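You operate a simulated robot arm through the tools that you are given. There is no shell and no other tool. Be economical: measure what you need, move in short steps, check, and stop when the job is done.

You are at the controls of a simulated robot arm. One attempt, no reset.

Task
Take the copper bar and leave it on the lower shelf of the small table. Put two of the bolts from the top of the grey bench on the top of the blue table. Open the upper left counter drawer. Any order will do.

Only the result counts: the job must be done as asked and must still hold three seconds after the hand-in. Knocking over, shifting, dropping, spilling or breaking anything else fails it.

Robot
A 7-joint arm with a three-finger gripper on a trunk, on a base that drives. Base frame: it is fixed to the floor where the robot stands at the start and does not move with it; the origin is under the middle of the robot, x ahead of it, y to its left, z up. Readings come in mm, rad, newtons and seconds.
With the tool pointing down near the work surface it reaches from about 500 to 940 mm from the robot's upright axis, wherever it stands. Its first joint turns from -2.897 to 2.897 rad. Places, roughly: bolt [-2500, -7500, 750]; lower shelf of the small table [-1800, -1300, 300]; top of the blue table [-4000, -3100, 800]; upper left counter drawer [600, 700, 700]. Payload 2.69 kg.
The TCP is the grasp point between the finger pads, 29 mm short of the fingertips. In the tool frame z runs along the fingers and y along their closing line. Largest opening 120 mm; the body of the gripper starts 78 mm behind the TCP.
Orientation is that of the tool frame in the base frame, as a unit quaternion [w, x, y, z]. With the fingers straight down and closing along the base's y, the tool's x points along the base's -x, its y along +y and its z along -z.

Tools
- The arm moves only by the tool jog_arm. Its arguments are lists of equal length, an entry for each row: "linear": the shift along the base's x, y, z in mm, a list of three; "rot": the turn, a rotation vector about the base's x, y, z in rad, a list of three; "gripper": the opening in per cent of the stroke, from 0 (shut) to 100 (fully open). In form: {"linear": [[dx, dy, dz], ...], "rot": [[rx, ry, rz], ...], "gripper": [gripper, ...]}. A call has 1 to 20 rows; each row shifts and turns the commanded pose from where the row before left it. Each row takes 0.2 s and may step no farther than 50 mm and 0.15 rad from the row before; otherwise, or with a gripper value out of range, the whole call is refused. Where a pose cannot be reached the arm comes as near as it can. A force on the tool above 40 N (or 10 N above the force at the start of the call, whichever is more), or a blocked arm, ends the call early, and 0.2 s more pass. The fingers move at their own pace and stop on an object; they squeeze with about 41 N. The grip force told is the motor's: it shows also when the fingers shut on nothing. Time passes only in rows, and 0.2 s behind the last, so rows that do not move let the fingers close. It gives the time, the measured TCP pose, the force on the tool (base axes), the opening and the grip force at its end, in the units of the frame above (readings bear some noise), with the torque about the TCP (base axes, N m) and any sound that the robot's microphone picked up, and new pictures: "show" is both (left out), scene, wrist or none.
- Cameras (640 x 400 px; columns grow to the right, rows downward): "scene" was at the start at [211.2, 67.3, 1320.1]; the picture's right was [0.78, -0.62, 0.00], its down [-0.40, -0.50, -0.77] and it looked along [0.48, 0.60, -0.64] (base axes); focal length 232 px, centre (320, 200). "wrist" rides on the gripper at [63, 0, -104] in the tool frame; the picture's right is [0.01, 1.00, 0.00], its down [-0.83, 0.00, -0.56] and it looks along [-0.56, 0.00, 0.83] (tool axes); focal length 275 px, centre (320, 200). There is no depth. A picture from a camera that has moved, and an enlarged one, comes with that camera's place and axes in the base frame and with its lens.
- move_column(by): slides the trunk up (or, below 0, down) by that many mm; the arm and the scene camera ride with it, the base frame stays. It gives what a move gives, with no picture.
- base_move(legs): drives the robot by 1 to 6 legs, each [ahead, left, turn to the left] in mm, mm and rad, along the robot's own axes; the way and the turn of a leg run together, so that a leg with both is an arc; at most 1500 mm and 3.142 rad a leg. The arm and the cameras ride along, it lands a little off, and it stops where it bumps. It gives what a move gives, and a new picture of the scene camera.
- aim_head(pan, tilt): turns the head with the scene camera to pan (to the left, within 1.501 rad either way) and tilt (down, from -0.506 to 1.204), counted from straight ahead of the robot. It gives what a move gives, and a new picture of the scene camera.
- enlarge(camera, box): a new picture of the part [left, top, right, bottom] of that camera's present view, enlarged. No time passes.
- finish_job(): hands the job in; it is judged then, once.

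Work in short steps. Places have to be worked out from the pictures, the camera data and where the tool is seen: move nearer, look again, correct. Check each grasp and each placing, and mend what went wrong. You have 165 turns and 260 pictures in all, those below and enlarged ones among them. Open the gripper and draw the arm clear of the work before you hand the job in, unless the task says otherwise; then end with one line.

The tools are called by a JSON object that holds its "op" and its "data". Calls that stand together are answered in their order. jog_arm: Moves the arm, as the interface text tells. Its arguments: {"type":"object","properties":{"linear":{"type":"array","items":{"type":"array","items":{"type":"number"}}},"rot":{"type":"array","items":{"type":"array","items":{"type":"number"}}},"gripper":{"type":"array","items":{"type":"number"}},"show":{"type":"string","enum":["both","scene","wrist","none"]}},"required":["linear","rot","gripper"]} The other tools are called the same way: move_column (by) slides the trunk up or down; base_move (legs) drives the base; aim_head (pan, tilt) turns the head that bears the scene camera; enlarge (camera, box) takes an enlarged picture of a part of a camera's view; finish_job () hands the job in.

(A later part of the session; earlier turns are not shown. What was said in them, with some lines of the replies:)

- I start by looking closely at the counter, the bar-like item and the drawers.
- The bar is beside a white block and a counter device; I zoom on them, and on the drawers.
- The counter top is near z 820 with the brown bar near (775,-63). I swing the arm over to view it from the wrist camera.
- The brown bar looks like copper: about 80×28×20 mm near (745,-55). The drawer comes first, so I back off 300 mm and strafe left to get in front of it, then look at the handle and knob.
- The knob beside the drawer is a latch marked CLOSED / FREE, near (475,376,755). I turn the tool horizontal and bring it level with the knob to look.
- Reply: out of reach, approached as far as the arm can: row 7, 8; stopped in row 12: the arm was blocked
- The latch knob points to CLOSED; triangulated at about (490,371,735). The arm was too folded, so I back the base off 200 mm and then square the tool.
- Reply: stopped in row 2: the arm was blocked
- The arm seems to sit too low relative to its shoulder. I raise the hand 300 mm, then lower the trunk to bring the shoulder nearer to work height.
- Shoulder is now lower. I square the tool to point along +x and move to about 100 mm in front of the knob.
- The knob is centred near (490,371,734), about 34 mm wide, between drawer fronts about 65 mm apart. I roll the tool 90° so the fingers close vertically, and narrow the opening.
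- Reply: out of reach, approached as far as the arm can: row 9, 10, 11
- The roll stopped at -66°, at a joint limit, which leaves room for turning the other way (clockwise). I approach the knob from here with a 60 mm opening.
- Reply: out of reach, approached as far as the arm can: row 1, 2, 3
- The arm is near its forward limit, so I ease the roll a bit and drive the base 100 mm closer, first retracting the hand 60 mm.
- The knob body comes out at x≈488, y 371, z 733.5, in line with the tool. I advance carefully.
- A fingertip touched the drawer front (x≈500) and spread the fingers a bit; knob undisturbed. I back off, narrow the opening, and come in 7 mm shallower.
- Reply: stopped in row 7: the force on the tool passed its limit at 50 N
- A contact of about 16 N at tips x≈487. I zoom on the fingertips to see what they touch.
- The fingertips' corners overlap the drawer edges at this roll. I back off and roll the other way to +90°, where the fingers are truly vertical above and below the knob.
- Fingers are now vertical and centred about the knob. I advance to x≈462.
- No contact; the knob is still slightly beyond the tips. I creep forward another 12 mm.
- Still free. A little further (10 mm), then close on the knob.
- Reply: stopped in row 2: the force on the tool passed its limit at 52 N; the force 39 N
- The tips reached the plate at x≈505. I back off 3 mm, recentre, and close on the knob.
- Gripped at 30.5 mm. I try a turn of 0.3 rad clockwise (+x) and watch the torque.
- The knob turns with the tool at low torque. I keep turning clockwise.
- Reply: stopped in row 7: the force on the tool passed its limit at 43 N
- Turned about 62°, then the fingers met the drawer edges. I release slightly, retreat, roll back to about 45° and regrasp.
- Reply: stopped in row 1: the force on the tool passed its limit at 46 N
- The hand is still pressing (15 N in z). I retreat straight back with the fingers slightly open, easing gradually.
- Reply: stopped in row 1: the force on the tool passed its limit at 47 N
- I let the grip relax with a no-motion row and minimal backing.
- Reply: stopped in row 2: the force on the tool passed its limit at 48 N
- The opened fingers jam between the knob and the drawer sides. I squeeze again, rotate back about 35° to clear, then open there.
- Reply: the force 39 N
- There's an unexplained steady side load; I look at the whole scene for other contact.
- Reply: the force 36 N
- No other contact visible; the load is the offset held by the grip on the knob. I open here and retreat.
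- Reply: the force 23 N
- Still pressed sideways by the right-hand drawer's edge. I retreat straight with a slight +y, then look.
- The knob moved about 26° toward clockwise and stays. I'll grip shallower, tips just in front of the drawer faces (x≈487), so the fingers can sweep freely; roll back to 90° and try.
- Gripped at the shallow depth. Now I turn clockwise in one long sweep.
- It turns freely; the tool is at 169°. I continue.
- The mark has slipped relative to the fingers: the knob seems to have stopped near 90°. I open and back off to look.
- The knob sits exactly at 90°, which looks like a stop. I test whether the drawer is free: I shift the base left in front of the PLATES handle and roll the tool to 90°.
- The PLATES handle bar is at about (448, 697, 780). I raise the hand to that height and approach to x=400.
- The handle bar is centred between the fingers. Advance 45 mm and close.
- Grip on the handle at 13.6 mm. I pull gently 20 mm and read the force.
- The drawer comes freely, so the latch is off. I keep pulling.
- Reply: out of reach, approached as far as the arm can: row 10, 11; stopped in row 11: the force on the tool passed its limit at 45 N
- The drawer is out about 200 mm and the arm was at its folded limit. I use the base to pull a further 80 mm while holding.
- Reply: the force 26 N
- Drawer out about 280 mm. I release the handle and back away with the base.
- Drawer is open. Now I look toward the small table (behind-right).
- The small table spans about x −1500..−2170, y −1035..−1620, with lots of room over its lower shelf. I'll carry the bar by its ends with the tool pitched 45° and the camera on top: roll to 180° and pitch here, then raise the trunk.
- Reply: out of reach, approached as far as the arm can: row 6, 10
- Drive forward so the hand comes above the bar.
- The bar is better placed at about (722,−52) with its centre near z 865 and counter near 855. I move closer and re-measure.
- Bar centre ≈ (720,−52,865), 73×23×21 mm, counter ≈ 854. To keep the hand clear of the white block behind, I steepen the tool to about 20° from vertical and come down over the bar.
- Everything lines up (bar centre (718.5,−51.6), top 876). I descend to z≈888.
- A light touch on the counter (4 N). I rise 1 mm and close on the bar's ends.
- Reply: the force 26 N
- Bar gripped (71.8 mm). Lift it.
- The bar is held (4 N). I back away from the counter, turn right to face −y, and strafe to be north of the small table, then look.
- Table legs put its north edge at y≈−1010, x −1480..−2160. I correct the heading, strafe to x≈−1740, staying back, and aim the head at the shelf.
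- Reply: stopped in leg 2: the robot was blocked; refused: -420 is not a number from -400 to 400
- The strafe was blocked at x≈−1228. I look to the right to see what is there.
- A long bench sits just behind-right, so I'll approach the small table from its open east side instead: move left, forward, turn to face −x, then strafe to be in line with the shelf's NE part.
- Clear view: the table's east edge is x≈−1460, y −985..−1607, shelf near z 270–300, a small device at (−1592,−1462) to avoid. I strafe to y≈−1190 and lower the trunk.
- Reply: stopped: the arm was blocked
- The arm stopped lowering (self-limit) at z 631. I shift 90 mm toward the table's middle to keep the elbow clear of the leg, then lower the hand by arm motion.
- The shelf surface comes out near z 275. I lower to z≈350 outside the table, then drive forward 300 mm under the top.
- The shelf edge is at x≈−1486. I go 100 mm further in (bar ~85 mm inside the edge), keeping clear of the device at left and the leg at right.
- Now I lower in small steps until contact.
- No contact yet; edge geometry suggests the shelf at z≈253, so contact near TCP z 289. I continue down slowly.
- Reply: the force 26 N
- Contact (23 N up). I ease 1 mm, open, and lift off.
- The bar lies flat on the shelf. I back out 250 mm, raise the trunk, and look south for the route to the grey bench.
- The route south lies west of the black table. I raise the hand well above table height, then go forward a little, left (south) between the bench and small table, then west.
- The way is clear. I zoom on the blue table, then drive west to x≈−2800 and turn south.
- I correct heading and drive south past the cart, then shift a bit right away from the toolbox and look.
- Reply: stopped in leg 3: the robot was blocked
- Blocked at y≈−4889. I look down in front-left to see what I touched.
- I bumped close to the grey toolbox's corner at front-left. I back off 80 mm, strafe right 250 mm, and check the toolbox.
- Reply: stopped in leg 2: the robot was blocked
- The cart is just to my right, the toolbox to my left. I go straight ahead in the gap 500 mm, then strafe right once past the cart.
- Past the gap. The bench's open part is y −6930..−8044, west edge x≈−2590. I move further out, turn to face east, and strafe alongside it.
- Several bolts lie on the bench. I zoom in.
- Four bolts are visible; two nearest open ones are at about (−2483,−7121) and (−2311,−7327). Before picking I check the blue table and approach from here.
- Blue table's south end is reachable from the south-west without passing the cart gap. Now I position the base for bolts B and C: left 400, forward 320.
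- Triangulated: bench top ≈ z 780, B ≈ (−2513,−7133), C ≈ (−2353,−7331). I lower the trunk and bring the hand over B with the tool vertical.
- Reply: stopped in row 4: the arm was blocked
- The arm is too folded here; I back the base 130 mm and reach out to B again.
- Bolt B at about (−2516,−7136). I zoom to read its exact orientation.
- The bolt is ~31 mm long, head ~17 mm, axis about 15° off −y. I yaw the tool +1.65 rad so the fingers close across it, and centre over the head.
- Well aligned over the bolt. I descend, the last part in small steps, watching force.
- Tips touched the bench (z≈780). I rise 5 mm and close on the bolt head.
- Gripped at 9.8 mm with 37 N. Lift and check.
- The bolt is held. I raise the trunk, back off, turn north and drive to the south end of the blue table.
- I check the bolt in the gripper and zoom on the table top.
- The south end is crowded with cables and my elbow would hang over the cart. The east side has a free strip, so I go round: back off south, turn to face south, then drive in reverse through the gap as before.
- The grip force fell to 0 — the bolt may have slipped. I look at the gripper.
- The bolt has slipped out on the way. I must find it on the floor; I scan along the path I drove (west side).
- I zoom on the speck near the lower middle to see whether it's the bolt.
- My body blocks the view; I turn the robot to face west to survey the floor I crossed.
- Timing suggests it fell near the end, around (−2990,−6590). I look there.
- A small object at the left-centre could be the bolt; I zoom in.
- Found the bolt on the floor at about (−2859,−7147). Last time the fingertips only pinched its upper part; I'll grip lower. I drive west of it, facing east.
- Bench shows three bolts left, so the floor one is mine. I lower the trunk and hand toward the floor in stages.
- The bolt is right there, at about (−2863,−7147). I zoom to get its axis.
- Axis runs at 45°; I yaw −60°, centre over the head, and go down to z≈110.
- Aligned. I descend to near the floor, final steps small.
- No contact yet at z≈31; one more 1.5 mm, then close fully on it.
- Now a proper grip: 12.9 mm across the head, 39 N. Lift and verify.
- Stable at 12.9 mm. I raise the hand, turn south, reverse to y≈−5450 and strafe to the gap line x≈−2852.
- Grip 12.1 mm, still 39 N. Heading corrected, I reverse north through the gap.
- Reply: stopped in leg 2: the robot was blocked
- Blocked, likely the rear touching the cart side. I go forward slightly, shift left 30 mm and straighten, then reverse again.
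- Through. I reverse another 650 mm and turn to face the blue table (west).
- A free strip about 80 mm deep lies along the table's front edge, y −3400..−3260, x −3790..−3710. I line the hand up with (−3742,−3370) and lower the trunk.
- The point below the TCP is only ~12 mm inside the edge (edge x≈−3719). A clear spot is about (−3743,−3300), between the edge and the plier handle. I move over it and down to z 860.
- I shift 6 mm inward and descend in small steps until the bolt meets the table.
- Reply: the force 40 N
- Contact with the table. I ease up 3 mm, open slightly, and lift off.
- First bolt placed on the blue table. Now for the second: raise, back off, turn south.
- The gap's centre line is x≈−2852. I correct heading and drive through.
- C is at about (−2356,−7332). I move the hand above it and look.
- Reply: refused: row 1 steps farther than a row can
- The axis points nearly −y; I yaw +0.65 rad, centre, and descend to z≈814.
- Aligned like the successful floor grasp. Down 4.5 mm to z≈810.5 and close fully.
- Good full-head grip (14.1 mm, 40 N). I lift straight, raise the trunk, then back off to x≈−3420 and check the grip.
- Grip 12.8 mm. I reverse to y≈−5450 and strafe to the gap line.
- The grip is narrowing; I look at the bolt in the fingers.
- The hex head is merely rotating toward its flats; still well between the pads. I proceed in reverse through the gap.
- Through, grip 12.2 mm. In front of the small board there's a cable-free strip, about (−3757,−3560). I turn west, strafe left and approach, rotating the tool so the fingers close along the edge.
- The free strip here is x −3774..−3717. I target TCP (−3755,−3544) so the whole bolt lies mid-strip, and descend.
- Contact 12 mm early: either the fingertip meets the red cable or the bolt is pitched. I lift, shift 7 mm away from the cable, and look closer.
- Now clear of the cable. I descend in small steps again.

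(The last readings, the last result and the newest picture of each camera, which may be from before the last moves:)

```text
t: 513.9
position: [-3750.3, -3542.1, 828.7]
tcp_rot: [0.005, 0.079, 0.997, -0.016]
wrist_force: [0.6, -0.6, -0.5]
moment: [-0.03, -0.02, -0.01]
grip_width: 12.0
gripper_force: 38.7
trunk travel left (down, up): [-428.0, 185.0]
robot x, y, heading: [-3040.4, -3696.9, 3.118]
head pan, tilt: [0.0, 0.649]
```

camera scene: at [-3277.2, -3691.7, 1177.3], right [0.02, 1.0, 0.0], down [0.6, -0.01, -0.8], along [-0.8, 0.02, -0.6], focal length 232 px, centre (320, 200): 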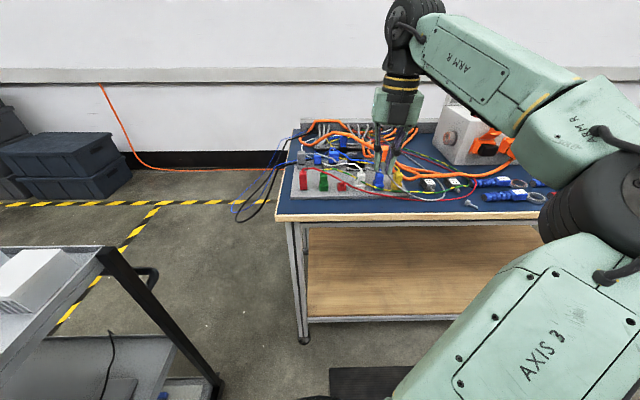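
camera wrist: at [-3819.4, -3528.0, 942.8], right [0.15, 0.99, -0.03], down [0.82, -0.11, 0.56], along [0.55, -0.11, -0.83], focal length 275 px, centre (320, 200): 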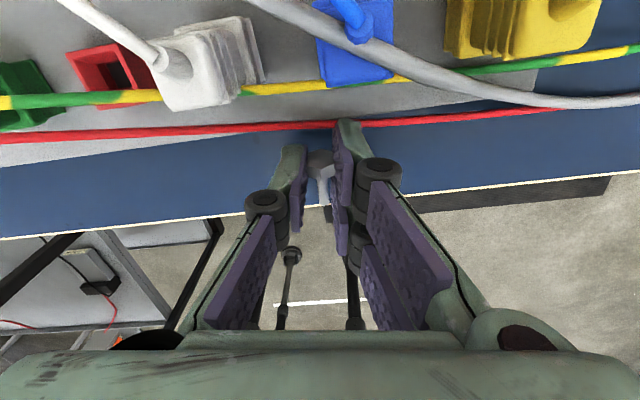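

No contact until here, so the earlier touch was the cable. A further 1.5 mm, then open and lift.

{"op": "jog_arm", "data": {"linear": [[0, 0, -1.5], [0, 0, 0], [0, 0, 0], [0, 0, 0], [0, 0, 4], [0, 0, 12], [0, 0, 25], [0, 0, 30]], "rot": [[0, 0, 0], [0, 0, 0], [0, 0, 0], [0, 0, 0], [0, 0, 0], [0, 0, 0], [0, 0, 0], [0, 0, 0]], "gripper": [0, 0, 12, 20, 20, 20, 20, 20], "show": "both"}}

{"op": "enlarge", "data": {"camera": "scene", "box": [340, 150, 500, 240]}}

```text
t: 515.7
position: [-3749.9, -3541.8, 899.0]
tcp_rot: [0.005, 0.079, 0.997, -0.017]
wrist_force: [0.0, 0.4, 0.0]
moment: [0.0, -0.03, -0.02]
grip_width: 24.3
gripper_force: 0.0
trunk travel left (down, up): [-428.0, 185.0]
robot x, y, heading: [-3036.9, -3700.7, 3.121]
head pan, tilt: [0.0, 0.649]
camera scene: at [-3277.2, -3691.9, 1177.3], right [0.02, 1.0, 0.0], down [0.6, -0.01, -0.8], along [-0.8, 0.01, -0.6], focal length 232 px, centre (320, 200)
camera wrist: at [-3814.3, -3528.3, 1001.7], right [0.15, 0.99, -0.03], down [0.82, -0.11, 0.57], along [0.56, -0.11, -0.82], focal length 275 px, centre (320, 200)
```

scene: 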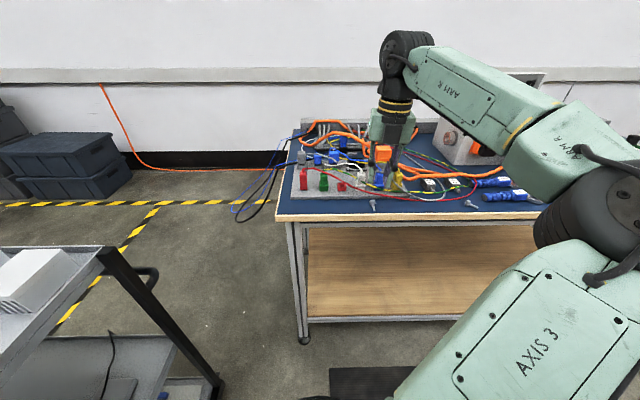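
wrist: 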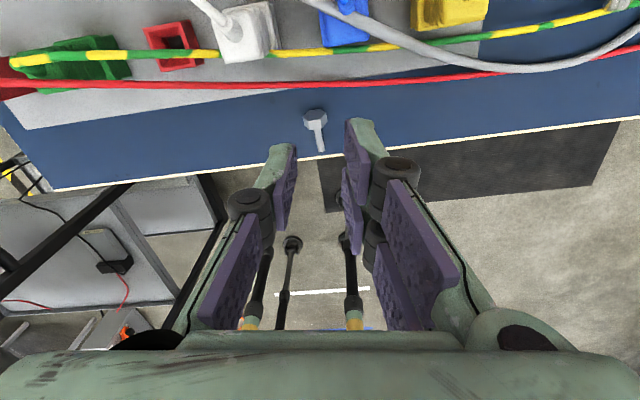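

```text
4.00 times, centred on (420, 195) of scene
camera zoom: at [-3277.2, -3691.9, 1177.3], right [0.02, 1.0, 0.0], down [0.6, -0.01, -0.8], along [-0.8, 0.01, -0.6], focal length 927 px, centre (-80, 220)
```

zoom: 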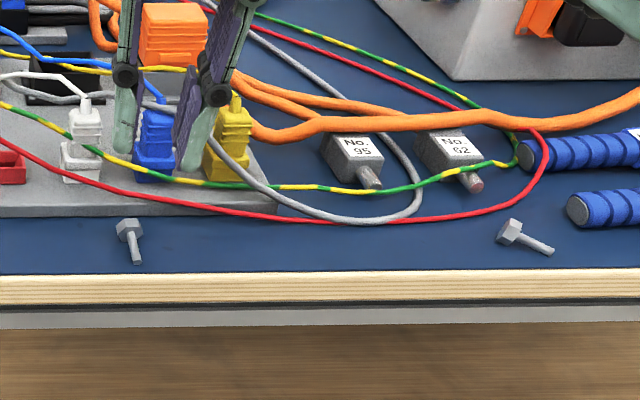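

Both bolts rest on the blue table, cables undisturbed. I open the gripper, raise, and back away before handing in.

{"op": "jog_arm", "data": {"linear": [[0, 0, 40], [0, 0, 40], [0, 0, 40], [0, 0, 40], [0, 0, 0], [0, 0, 0]], "rot": [[0, 0, 0], [0, 0, 0], [0, 0, 0], [0, 0, 0], [0, 0, 0], [0, 0, 0]], "gripper": [20, 20, 60, 100, 100, 100], "show": "none"}}

{"op": "base_move", "data": {"legs": [[-300, 0, 0]]}}

{"op": "enlarge", "data": {"camera": "scene", "box": [300, 120, 520, 240]}}

```text
t: 517.1
position: [-3751.1, -3541.2, 995.2]
tcp_rot: [0.003, 0.079, 0.997, -0.017]
wrist_force: [-0.7, 0.8, 0.1]
moment: [0.0, 0.02, 0.02]
grip_width: 96.5
gripper_force: 0.1
out of reach, approached as far as the arm can: row 3, 4
trunk travel left (down, up): [-428.0, 185.0]
robot x, y, heading: [-3038.7, -3700.0, 3.12]
head pan, tilt: [0.0, 0.649]
```

```text
t: 519.1
position: [-3449.3, -3546.2, 995.4]
tcp_rot: [0.003, 0.08, 0.997, -0.017]
wrist_force: [0.9, 0.3, 1.1]
moment: [0.01, -0.01, -0.03]
grip_width: 120.1
gripper_force: 0.1
trunk travel left (down, up): [-428.0, 185.0]
robot x, y, heading: [-2737.4, -3703.7, 3.121]
head pan, tilt: [0.0, 0.649]
camera scene: at [-2976.8, -3697.1, 1177.4], right [0.02, 1.0, 0.0], down [0.6, -0.01, -0.8], along [-0.8, 0.02, -0.6], focal length 232 px, centre (320, 200)
```

scene: 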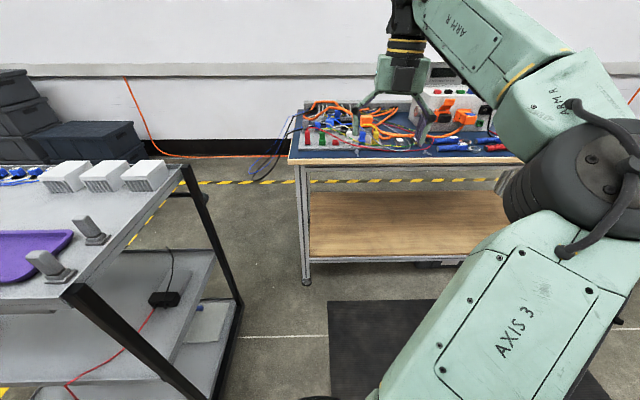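

```text
2.91 times, centred on (410, 180) of scene
camera zoom: at [-2976.8, -3697.1, 1177.4], right [0.02, 1.0, 0.0], down [0.6, -0.01, -0.8], along [-0.8, 0.02, -0.6], focal length 674 px, centre (58, 258)
```

zoom: 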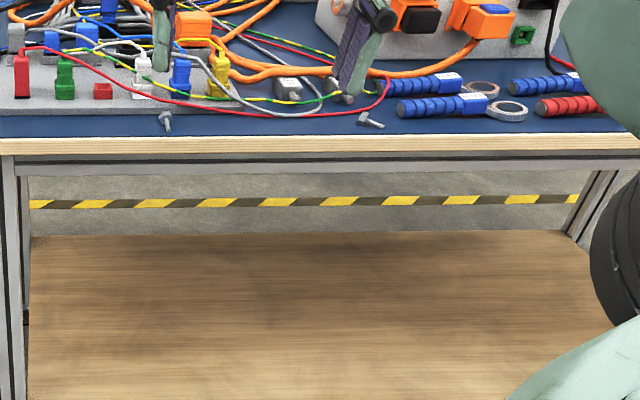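

Both bolts are on the blue table, the bar is on the small table's shelf, the drawer is open, and the arm is clear with the gripper open. I hand in.

{"op": "finish_job", "data": {}}

```text
The job is handed in.
```

The job is handed in: the copper bar is on the small table's lower shelf, two bolts are on top of the blue table and the upper left counter drawer is open; one bolt fell to the floor on the way and was picked up and placed, and the base bumped the floor toolbox and the cart lightly.
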